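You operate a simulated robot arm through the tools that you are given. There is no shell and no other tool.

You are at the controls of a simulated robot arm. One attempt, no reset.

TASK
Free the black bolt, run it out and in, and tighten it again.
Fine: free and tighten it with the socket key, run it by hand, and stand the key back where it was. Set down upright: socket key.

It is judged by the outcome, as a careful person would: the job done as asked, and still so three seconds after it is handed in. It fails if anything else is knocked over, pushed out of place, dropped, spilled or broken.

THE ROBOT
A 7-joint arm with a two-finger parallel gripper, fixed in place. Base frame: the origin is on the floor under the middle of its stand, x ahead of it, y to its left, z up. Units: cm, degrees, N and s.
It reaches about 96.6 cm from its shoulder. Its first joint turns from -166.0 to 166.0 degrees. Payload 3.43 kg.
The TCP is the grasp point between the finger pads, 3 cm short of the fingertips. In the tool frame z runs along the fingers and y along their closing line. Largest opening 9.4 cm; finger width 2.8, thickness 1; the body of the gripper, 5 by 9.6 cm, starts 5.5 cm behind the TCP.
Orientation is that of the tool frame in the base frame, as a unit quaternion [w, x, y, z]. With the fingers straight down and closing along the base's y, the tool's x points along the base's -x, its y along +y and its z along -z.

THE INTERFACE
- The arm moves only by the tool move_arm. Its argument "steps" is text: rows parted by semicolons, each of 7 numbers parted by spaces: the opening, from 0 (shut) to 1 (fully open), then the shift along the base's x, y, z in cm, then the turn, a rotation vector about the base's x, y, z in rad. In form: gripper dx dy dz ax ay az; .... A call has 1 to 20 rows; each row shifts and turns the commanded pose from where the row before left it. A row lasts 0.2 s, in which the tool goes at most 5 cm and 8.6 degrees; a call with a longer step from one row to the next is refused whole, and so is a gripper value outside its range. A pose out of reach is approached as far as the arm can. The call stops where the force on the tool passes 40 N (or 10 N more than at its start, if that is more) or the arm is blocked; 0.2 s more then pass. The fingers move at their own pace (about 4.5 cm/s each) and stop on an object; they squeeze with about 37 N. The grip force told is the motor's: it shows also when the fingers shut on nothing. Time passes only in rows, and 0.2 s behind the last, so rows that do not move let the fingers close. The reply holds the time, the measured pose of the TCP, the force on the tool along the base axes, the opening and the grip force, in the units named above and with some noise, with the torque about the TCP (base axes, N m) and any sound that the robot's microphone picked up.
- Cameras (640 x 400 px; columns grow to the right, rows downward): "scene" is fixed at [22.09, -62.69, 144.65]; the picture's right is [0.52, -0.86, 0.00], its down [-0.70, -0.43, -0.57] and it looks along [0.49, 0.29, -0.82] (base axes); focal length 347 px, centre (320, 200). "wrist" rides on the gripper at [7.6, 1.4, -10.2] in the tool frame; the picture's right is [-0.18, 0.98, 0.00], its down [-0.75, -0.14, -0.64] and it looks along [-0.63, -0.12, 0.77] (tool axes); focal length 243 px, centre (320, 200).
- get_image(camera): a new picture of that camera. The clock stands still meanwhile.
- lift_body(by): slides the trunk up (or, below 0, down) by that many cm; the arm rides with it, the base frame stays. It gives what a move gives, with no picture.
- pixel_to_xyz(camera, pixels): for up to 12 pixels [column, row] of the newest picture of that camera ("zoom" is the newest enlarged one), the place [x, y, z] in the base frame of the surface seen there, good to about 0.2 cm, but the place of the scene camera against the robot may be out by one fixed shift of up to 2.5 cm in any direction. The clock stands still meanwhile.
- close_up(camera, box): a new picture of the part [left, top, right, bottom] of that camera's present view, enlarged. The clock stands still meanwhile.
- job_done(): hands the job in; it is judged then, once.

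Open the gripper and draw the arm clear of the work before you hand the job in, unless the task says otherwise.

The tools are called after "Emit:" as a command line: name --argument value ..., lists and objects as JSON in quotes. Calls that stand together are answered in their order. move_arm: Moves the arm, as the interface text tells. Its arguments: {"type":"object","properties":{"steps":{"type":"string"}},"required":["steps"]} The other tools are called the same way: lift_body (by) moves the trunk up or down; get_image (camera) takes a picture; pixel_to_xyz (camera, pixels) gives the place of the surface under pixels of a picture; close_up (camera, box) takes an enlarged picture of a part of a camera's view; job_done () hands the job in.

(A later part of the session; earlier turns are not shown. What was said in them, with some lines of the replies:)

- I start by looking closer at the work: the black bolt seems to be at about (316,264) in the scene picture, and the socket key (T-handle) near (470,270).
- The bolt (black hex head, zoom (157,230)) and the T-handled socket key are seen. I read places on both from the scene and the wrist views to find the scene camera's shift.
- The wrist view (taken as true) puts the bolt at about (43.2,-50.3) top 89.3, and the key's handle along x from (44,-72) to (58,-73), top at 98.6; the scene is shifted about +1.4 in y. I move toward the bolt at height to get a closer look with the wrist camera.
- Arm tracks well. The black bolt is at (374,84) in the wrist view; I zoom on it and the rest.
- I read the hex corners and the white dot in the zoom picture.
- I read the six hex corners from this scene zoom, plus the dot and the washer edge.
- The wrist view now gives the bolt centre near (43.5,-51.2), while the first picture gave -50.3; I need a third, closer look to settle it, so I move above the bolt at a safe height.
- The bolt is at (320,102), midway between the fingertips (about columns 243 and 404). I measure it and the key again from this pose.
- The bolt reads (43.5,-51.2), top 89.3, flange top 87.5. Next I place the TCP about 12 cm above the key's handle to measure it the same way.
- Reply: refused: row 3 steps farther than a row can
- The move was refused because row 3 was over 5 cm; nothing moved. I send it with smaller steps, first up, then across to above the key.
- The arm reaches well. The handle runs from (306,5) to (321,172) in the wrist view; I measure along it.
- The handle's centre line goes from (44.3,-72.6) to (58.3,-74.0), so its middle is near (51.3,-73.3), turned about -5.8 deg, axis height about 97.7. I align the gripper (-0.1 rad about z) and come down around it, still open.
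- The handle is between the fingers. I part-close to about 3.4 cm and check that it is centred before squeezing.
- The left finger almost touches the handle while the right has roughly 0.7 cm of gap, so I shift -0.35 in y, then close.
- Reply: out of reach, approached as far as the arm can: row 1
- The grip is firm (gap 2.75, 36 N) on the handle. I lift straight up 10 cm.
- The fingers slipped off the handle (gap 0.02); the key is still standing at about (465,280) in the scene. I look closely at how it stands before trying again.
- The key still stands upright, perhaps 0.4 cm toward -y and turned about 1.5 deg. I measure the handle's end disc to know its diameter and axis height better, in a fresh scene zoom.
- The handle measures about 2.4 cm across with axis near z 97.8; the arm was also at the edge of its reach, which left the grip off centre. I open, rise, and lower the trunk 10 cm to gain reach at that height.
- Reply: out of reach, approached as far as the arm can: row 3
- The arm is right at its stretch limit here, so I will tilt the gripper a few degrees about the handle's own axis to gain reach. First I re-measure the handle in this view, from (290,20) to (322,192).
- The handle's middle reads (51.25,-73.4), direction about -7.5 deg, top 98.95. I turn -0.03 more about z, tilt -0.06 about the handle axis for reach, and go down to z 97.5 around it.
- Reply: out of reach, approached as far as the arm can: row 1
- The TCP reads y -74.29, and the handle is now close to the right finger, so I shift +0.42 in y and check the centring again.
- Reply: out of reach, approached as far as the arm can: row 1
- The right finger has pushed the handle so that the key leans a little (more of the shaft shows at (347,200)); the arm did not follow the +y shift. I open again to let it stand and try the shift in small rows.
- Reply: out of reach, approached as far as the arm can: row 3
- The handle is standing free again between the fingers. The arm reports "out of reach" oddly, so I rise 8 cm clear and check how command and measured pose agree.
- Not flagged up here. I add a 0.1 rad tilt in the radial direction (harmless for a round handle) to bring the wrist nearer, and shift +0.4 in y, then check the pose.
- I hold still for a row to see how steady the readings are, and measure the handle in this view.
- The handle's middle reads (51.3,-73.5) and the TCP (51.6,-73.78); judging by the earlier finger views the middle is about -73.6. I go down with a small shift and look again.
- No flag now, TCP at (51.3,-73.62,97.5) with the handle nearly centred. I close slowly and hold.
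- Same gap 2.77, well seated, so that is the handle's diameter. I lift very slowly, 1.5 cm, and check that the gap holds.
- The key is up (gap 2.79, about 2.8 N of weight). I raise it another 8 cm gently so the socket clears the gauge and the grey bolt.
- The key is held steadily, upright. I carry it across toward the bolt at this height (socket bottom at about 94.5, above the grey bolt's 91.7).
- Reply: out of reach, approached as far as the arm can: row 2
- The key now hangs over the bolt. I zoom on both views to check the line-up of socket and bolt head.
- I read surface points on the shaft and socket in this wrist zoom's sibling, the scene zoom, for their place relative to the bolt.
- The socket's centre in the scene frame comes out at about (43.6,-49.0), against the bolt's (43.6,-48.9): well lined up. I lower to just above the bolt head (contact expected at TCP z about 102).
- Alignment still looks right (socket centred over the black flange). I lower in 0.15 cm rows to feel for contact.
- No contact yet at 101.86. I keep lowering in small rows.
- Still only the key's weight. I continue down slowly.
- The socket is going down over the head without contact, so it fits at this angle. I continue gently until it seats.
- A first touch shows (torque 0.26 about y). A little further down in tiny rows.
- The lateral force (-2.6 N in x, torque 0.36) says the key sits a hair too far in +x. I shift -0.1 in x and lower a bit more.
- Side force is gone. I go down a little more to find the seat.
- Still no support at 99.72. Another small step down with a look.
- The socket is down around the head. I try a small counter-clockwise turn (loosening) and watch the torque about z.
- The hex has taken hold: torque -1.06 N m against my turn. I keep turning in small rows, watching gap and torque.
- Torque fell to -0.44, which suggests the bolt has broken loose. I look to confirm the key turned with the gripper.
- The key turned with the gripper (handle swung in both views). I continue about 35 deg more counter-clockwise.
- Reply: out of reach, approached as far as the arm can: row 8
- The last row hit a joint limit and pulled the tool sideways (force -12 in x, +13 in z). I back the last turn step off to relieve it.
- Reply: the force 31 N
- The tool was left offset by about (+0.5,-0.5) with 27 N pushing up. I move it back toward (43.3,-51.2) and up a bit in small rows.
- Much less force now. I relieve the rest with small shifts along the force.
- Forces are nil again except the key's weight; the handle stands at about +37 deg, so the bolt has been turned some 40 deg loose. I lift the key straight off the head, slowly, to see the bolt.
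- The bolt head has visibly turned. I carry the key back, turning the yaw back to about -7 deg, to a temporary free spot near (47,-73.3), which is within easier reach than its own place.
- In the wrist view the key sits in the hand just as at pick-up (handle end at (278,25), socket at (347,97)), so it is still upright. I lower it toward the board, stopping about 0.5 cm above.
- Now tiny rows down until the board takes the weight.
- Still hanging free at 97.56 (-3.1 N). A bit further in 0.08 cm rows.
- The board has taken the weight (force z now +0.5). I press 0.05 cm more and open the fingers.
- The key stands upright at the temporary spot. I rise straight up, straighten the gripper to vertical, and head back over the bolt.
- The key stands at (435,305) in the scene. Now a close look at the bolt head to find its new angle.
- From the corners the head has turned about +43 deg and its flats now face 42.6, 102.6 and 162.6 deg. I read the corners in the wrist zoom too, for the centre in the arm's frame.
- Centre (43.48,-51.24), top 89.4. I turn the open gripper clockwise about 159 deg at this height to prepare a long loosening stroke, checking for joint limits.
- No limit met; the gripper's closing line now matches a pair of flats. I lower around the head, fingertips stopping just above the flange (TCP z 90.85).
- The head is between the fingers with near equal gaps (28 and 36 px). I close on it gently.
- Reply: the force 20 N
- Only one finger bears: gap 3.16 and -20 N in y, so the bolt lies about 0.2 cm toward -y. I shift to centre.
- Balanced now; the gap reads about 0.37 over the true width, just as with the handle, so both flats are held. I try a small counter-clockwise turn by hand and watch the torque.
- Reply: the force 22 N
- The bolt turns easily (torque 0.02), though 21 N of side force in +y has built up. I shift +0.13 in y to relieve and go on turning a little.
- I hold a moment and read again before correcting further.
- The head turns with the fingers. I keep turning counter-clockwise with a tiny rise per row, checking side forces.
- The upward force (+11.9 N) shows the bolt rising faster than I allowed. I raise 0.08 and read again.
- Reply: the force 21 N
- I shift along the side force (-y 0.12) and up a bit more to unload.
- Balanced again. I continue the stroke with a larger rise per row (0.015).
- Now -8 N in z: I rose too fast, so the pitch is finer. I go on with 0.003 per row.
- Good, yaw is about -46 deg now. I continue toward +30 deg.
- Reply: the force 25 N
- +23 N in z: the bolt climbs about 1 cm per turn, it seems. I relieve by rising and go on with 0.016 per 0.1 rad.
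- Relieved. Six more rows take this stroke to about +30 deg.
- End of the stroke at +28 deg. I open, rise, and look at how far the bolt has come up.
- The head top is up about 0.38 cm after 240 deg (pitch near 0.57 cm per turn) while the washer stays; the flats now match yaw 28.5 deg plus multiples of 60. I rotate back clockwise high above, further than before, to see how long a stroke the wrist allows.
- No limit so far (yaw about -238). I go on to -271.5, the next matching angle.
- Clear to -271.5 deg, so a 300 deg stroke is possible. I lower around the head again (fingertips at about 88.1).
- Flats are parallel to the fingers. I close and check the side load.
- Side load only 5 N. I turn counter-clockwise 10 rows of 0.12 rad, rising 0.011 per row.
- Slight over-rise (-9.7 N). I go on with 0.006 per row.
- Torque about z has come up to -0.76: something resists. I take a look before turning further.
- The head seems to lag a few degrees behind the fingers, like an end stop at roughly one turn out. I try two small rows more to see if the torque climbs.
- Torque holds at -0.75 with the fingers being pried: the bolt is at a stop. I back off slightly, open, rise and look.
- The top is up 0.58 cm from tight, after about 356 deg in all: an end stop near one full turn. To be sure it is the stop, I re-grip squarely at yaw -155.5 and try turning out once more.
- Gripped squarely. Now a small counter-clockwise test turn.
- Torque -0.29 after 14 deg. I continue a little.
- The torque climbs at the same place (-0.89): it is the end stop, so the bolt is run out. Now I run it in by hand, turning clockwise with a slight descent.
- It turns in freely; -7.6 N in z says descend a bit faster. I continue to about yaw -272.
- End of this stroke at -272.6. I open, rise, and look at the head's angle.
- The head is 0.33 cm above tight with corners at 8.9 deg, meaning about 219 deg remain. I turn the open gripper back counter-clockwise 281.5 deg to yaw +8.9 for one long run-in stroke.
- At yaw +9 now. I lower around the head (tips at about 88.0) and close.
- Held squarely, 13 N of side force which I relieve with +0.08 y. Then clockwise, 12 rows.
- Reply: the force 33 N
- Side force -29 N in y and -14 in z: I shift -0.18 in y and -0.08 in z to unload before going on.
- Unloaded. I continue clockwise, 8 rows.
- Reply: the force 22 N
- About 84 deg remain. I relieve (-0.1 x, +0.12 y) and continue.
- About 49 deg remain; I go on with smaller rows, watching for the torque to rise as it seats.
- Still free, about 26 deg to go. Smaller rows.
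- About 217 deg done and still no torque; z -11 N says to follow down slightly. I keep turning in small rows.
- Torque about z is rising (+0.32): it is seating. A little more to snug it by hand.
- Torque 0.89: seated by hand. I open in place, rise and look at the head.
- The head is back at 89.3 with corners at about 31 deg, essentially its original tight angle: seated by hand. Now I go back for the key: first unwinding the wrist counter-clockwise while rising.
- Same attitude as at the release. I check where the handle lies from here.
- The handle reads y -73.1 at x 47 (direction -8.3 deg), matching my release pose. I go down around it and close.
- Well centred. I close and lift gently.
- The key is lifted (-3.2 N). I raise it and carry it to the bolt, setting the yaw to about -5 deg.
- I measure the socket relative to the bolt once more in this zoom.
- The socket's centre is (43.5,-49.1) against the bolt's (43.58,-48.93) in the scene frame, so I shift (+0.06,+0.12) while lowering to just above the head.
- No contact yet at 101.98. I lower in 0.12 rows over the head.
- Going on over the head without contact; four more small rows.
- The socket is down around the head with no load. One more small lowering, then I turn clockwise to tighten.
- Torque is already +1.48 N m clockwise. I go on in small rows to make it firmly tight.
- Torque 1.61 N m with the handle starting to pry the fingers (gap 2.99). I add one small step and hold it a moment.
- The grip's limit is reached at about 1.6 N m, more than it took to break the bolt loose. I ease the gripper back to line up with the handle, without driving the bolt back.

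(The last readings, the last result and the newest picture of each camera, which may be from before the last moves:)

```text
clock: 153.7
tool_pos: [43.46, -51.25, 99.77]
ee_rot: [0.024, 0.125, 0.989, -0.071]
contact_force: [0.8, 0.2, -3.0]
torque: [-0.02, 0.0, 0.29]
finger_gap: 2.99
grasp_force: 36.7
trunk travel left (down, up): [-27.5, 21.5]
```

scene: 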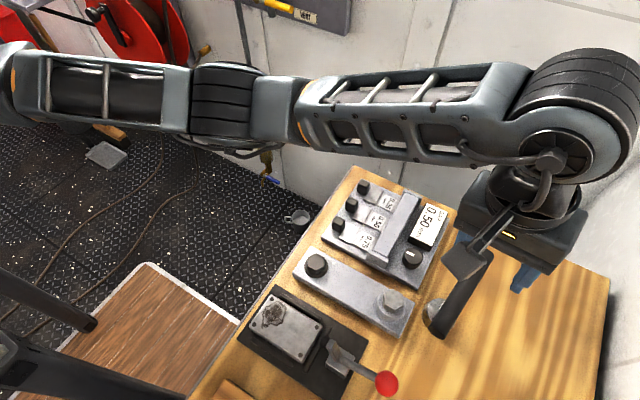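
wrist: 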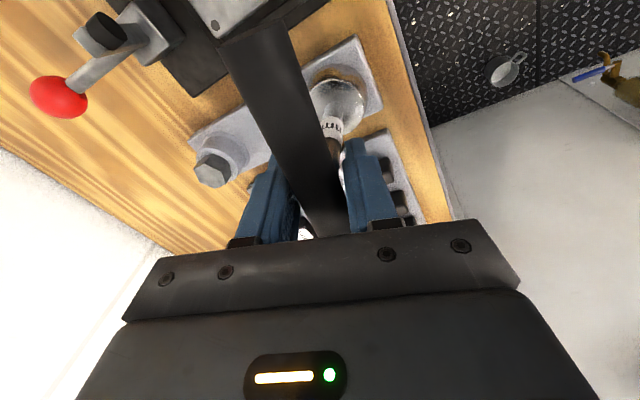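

Torque is down to 0.29. I open the fingers so the key stands on the bolt, line the gripper up with the handle by +0.075 rad, and look.

Emit:
move_arm --steps "0 0 0 0 0 0 0.015;0.35 0 0 0 0 0 0;0.42 0 0 0 0 0 0;0.42 0 0 0 0 0 0.06;0.42 0 0 0 0 0 0"

Emit:
close_up --camera "wrist" --box '[160, 0, 480, 250]'

Emit:
close_up --camera "scene" --box '[260, 200, 380, 290]'

```text
clock: 154.9
tool_pos: [43.42, -51.21, 99.82]
ee_rot: [0.027, 0.087, 0.993, -0.069]
contact_force: [0.1, 0.1, 0.0]
torque: [-0.01, 0.02, -0.01]
finger_gap: 3.93
grasp_force: 0.0
trunk travel left (down, up): [-27.5, 21.5]
```

```text
1.60 times, centred on (320, 125) of wrist
```

zoom: 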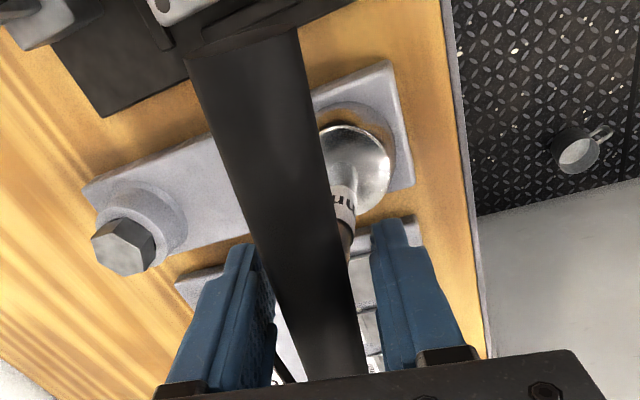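

```text
4.44 times, centred on (320, 245) of scene
```

zoom: 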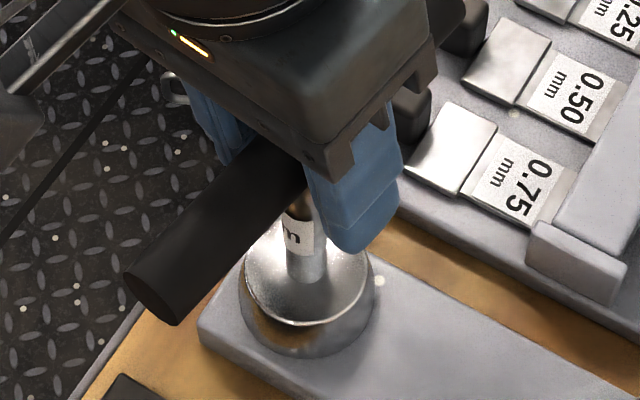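

The handle is still about 3 deg more counter-clockwise than the fingers (its near end lies left). I turn +0.055 and re-grip.

Emit:
move_arm --steps "0.42 0 0 0 0 0 0.055;0.42 0 0 0 0 0 0;0.32 0 0 0 0 0 0;0.28 0 0 0 0 0 0;0 0 0 0 0 0 0;0 0 0 0 0 0 0;0 0 0 0 0 0 0"

Emit:
close_up --camera "wrist" --box '[160, 0, 480, 250]'

```text
clock: 156.5
tool_pos: [43.54, -51.29, 99.89]
ee_rot: [0.029, 0.061, 0.995, -0.069]
contact_force: [0.7, -0.4, 0.6]
torque: [-0.02, -0.08, -0.03]
finger_gap: 2.79
grasp_force: 37.0
trunk travel left (down, up): [-27.5, 21.5]
```

```text
1.60 times, centred on (320, 125) of wrist
```

zoom: 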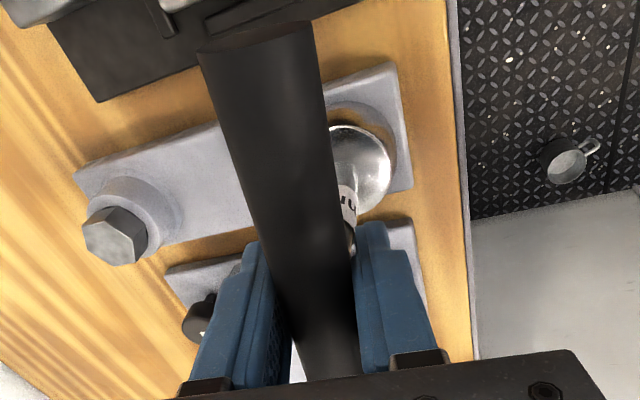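

Aligned (gap 2.79) and no load. I lift the key straight off the bolt, slowly.

Emit:
move_arm --steps "0 0 0 0.2 0 0 0;0 0 0 0.4 0 0 0;0 0 0 0.6 0 0 0;0 0 0 0.8 0 0 0;0 0 0 1.2 0 0 0;0 0 0 1.5 0 0 0;0 0 0 1.3 0 0 0;0 0 0 0.8 0 0 0;0 0 0 0.4 0 0 0;0 0 0 0 0 0 0"

Emit:
close_up --camera "scene" --box '[280, 200, 360, 290]'

Emit:
get_image --camera "wrist"

```text
clock: 158.7
tool_pos: [43.5, -51.12, 107.01]
ee_rot: [0.03, 0.061, 0.995, -0.068]
contact_force: [-0.2, -0.1, -3.1]
torque: [-0.03, 0.0, -0.02]
finger_gap: 2.76
grasp_force: 37.1
trunk travel left (down, up): [-27.5, 21.5]
```

```text
4.44 times, centred on (320, 245) of scene
```

zoom: 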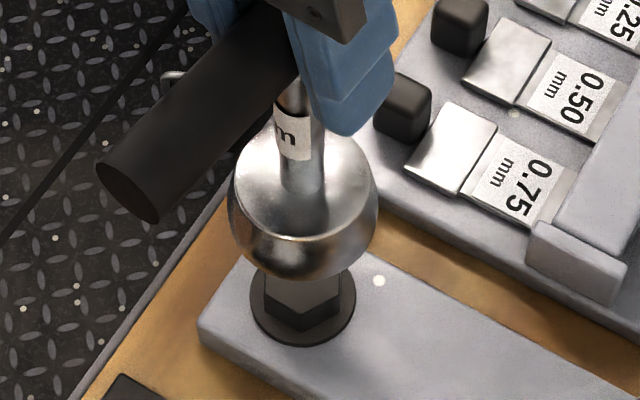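

```text
taken
```

wrist: 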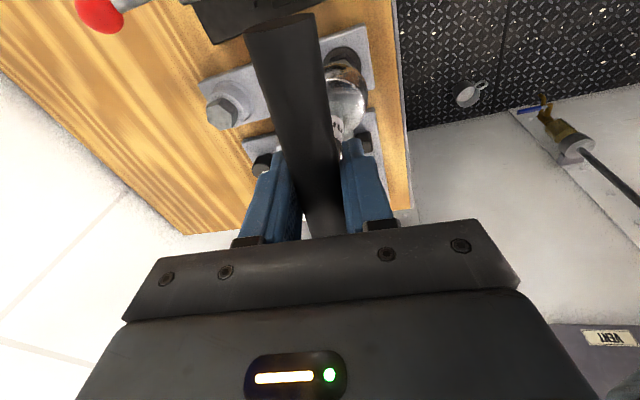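

Now the carry back to the key's own place at about (51.3,-73.5), at the same safe height.

Emit:
move_arm --steps "0 0.3 -0.9 0 0 0 0.005;0 0.6 -1.7 0 0 0 0.005;0 0.8 -2.3 0 0 0 0.005;0 0.8 -2.4 0 0 0 0.005;0 0.8 -2.4 0 0 0 0;0 0.8 -2.4 0 0 0 0;0 0.8 -2.4 0 0 0 0;0 0.8 -2.4 0 0 0 0;0 0.8 -2.2 0 0 0 0;0 0.7 -1.7 0 0 0 0;0 0.4 -1 0 0 0 0;0 0.2 -0.5 0 0 0 0;0 0 0 0 0 0 0;0 0 0 0 0 0 0"

Emit:
close_up --camera "scene" --box '[260, 160, 520, 340]'

Emit:
get_image --camera "wrist"

```text
clock: 161.7
tool_pos: [51.23, -73.61, 107.04]
ee_rot: [0.029, 0.051, 0.996, -0.068]
contact_force: [0.0, 1.0, -2.9]
torque: [0.03, 0.03, 0.02]
finger_gap: 2.79
grasp_force: 36.6
trunk travel left (down, up): [-27.5, 21.5]
```

```text
2.22 times, centred on (390, 250) of scene
```

zoom: 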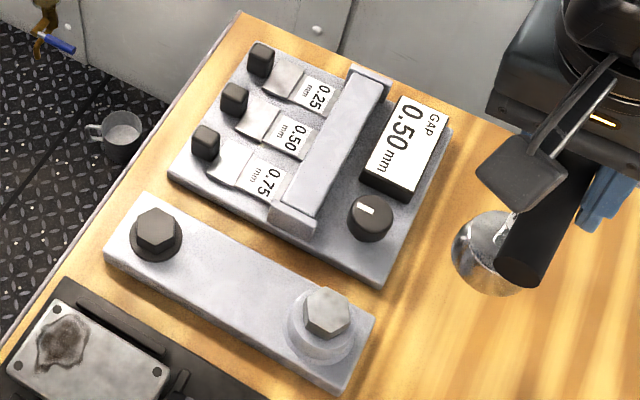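

```text
taken
```

wrist: 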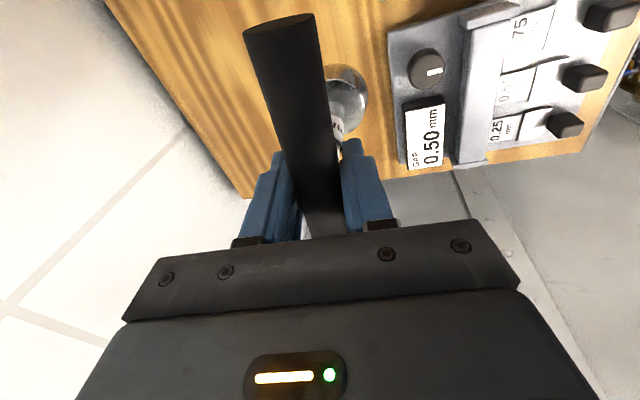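

Arrived over its place. I lower to about 0.6 cm above the board and compare with the first picture.

Emit:
move_arm --steps "0 0 0 -1 0 0 0;0 0 0 -1.5 0 0 0;0 0 0 -1.5 0 0 0;0 0 0 -1.5 0 0 0;0 0 0 -1.5 0 0 0;0 0 0 -1 0 0 0;0 0 0 -0.6 0 0 0;0 0 0 -0.3 0 0 0;0 0 0 0 0 0 0"

Emit:
close_up --camera "scene" --box '[260, 160, 520, 340]'

Emit:
get_image --camera "wrist"

```text
clock: 163.7
tool_pos: [51.25, -73.6, 97.92]
ee_rot: [0.031, 0.05, 0.996, -0.069]
contact_force: [-0.2, -0.2, -2.5]
torque: [0.03, -0.01, 0.0]
finger_gap: 2.75
grasp_force: 37.0
trunk travel left (down, up): [-27.5, 21.5]
```

```text
2.22 times, centred on (390, 250) of scene
```

zoom: 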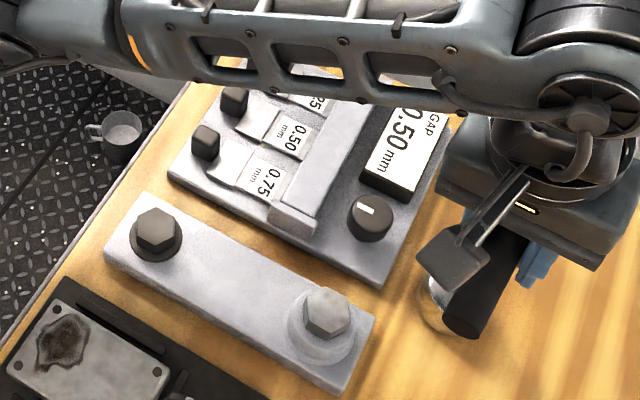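

```text
taken
```

wrist: 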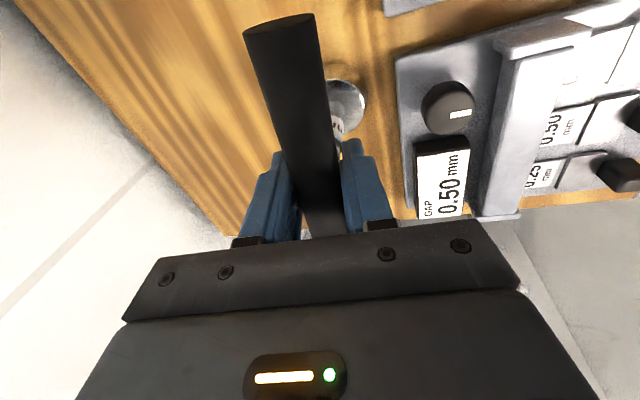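

Compared with the first picture (near end of the handle at about (460,322) in the zoom) it now sits within 0.3 cm. I check with wrist readings along the handle.

Emit:
pixel_to_xyz --camera "wrist" --pixels '[[282, 35], [287, 60], [294, 90], [301, 120], [308, 150], [314, 180]]'

Emit:
close_up --camera "scene" --box '[260, 160, 520, 340]'

Emit:
pixel_to_xyz --camera "zoom" --pixels '[[461, 320], [448, 320], [475, 330], [432, 300], [480, 300], [368, 210]]'

```text
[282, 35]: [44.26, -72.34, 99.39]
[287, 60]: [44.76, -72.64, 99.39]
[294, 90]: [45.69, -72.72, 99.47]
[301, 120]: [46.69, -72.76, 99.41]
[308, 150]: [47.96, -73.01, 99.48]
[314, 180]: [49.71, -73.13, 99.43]
```

```text
2.22 times, centred on (390, 250) of scene
```

zoom: 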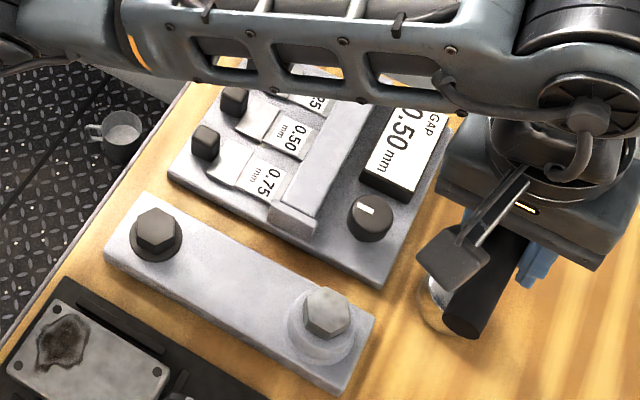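

```text
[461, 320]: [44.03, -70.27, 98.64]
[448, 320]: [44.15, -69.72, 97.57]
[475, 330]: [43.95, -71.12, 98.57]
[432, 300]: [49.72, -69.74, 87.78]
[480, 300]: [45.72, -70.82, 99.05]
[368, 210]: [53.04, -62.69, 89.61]
```

All within about 0.2 cm of the first place; I add +0.12 in x and lower in tiny rows until the board takes the weight.

Emit:
move_arm --steps "0 0.12 0.05 0 0 0 0;0 0 0 -0.12 0 0 0;0 0 0 -0.12 0 0 0"

```text
clock: 164.5
tool_pos: [51.35, -73.47, 97.84]
ee_rot: [0.03, 0.051, 0.996, -0.069]
contact_force: [-0.2, -0.5, -2.6]
torque: [-0.01, 0.03, -0.01]
finger_gap: 2.77
grasp_force: 37.4
trunk travel left (down, up): [-27.5, 21.5]
```

Emit:
move_arm --steps "0 0 0 -0.1 0 0 0;0 0 0 -0.1 0 0 0"

```text
clock: 165.1
tool_pos: [51.3, -73.54, 97.49]
ee_rot: [0.029, 0.05, 0.996, -0.069]
contact_force: [-0.1, 0.2, -3.1]
torque: [-0.01, 0.0, 0.01]
finger_gap: 2.78
grasp_force: 36.4
trunk travel left (down, up): [-27.5, 21.5]
```

Still hanging; smaller rows.

Emit:
move_arm --steps "0 0 0 -0.07 0 0 0;0 0 0 -0.07 0 0 0"

```text
clock: 165.7
tool_pos: [51.37, -73.46, 97.58]
ee_rot: [0.03, 0.051, 0.996, -0.07]
contact_force: [-0.6, 0.2, 0.4]
torque: [0.06, 0.05, 0.03]
finger_gap: 2.8
grasp_force: 37.0
trunk travel left (down, up): [-27.5, 21.5]
```

The board carries it now (force z +0.4). I press 0.04 more and open.

Emit:
move_arm --steps "0 0 0 -0.04 0 0 0;0.3 0 0 0 0 0 0;0.4 0 0 0 0 0 0;0.6 0 0 0 0 0 0;0.6 0 0 0 0 0 0"

Emit:
close_up --camera "wrist" --box '[160, 0, 480, 250]'

```text
clock: 166.9
tool_pos: [51.33, -73.42, 97.48]
ee_rot: [0.03, 0.05, 0.996, -0.069]
contact_force: [0.0, -0.6, -0.2]
torque: [0.02, 0.02, 0.04]
finger_gap: 5.64
grasp_force: 0.0
trunk travel left (down, up): [-27.5, 21.5]
```

```text
1.60 times, centred on (320, 125) of wrist
```

zoom: 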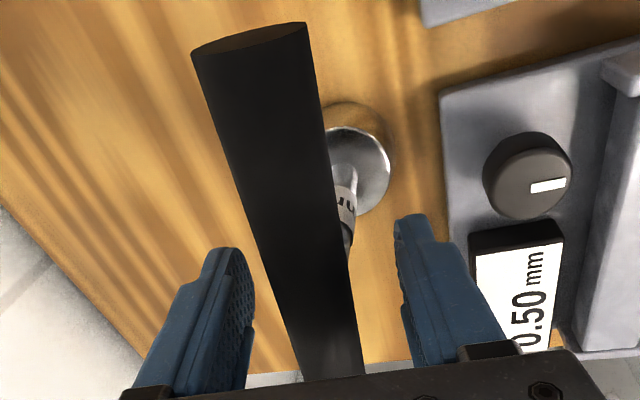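

The key stands free between the open fingers. I rise straight up and then draw the arm back toward the robot, over the start area.

Emit:
move_arm --steps "0.6 0 0 1 0 0 0;0.6 0 0 2.5 0 0 0;0.6 0 0 3 0 0 0;0.6 0 0 3 0 0 0;0.6 -0.5 2 1 0 0 0;0.6 -1 3.5 1 0 0 0;0.6 -1 3.5 1 0.0707 0.0226 0;0.6 -1 3.5 1 0.0707 0.0226 0;0.6 -1 3.5 0 0 0 0;0.6 -1 3.5 0 0 0 0;0.6 -1 3.5 0 0 0 0;0.6 -1 3.5 0 0 0 0;0.8 -1 3.5 0 0 0 0;1 -0.5 3.5 0 0 0 0;1 0 2 0 0 0 0;1 0 0 0 0 0 0"

Emit:
get_image --camera "scene"

Emit:
close_up --camera "scene" --box '[260, 160, 520, 340]'

```text
clock: 170.3
tool_pos: [42.34, -37.88, 110.89]
ee_rot: [0.004, 0.051, 0.999, 0.0]
contact_force: [-0.7, -0.3, 0.8]
torque: [-0.02, 0.0, -0.01]
finger_gap: 9.41
grasp_force: 0.0
trunk travel left (down, up): [-27.5, 21.5]
```

```text
taken
```

scene: 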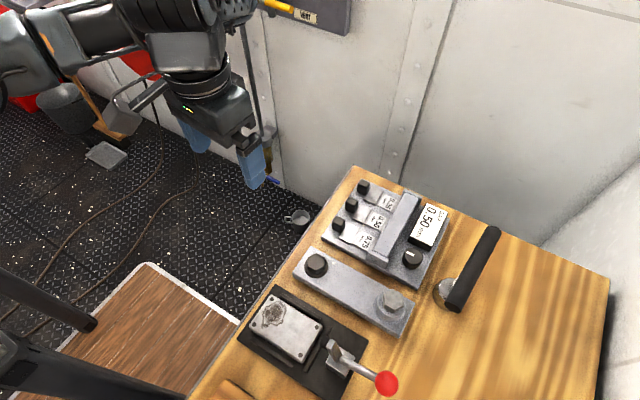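

```text
2.22 times, centred on (390, 250) of scene
```

zoom: 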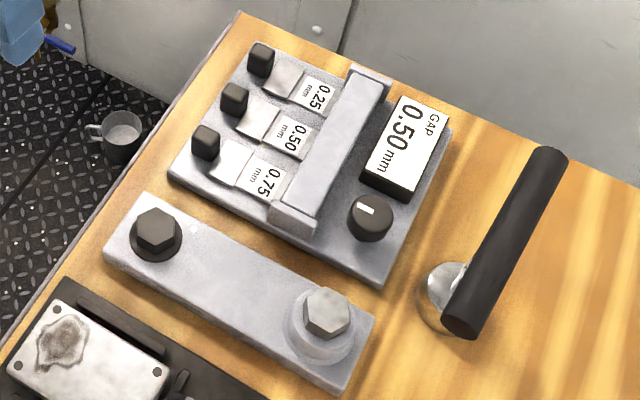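

The key stands within about 0.2 cm of where it was (zoom pictures nearly identical). I check the bolt head against its first close-up.

Emit:
close_up --camera "scene" --box '[290, 235, 350, 290]'

Emit:
pixel_to_xyz --camera "zoom" --pixels '[[293, 136], [350, 172], [350, 226], [291, 254], [233, 224], [235, 168], [291, 194], [417, 204]]'

```text
7.27 times, centred on (320, 262) of scene
```

zoom: 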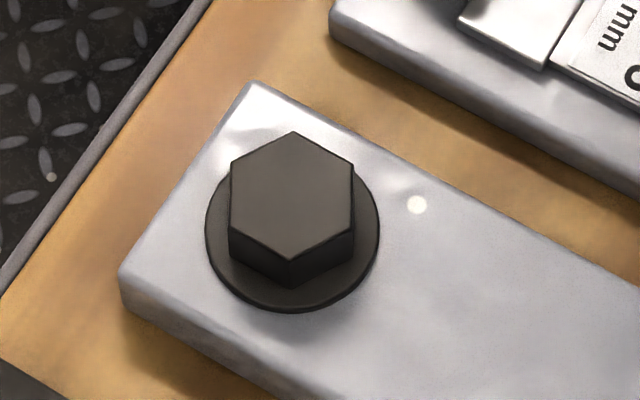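

```text
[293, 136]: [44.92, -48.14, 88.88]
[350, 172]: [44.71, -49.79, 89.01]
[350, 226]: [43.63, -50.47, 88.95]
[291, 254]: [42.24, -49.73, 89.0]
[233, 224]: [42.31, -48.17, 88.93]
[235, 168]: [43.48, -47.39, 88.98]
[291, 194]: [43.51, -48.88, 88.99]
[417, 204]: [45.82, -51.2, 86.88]
```

The head is back at its first height and angle (top 88.96 against 88.94 in the same frame), tightened with the key to about 1.6 N m. The key stands upright in its place, nothing else has moved, and the gripper is open and clear, so I hand the job in.

Emit:
job_done

```text
The job is handed in.
```

I freed the black bolt with the socket key, ran it out and back in by hand, and tightened it again with the key. The key is back in its place, upright, and the job is handed in; I have not been told how it was judged.

- **Freeing:** the key turned the bolt about 43° loose. It broke free somewhere above 1.06 N m, the highest torque I read just before it gave.
- **Running out:** I turned it by hand to an end stop, about one full turn from tight, where its head stood about 0.6 cm higher.
- **Running in:** I turned it back by hand until it seated, at about 0.9 N m.
- **Tightening:** I took it to about 1.6 N m with the key, which was the limit of the grip on the handle. The head came back to its starting height, and its angle to within a degree or two.
- **Key:** on my first try at picking it up, the fingers slipped off and shifted it by a few millimetres. While I ran the bolt by hand it stood at a temporary spot on the bench. It now stands within about 0.2 cm of where it started.

I could see nothing else moved in the last pictures, and the gripper is open and clear of the work. I lowered the trunk 10 cm for reach and left it there.
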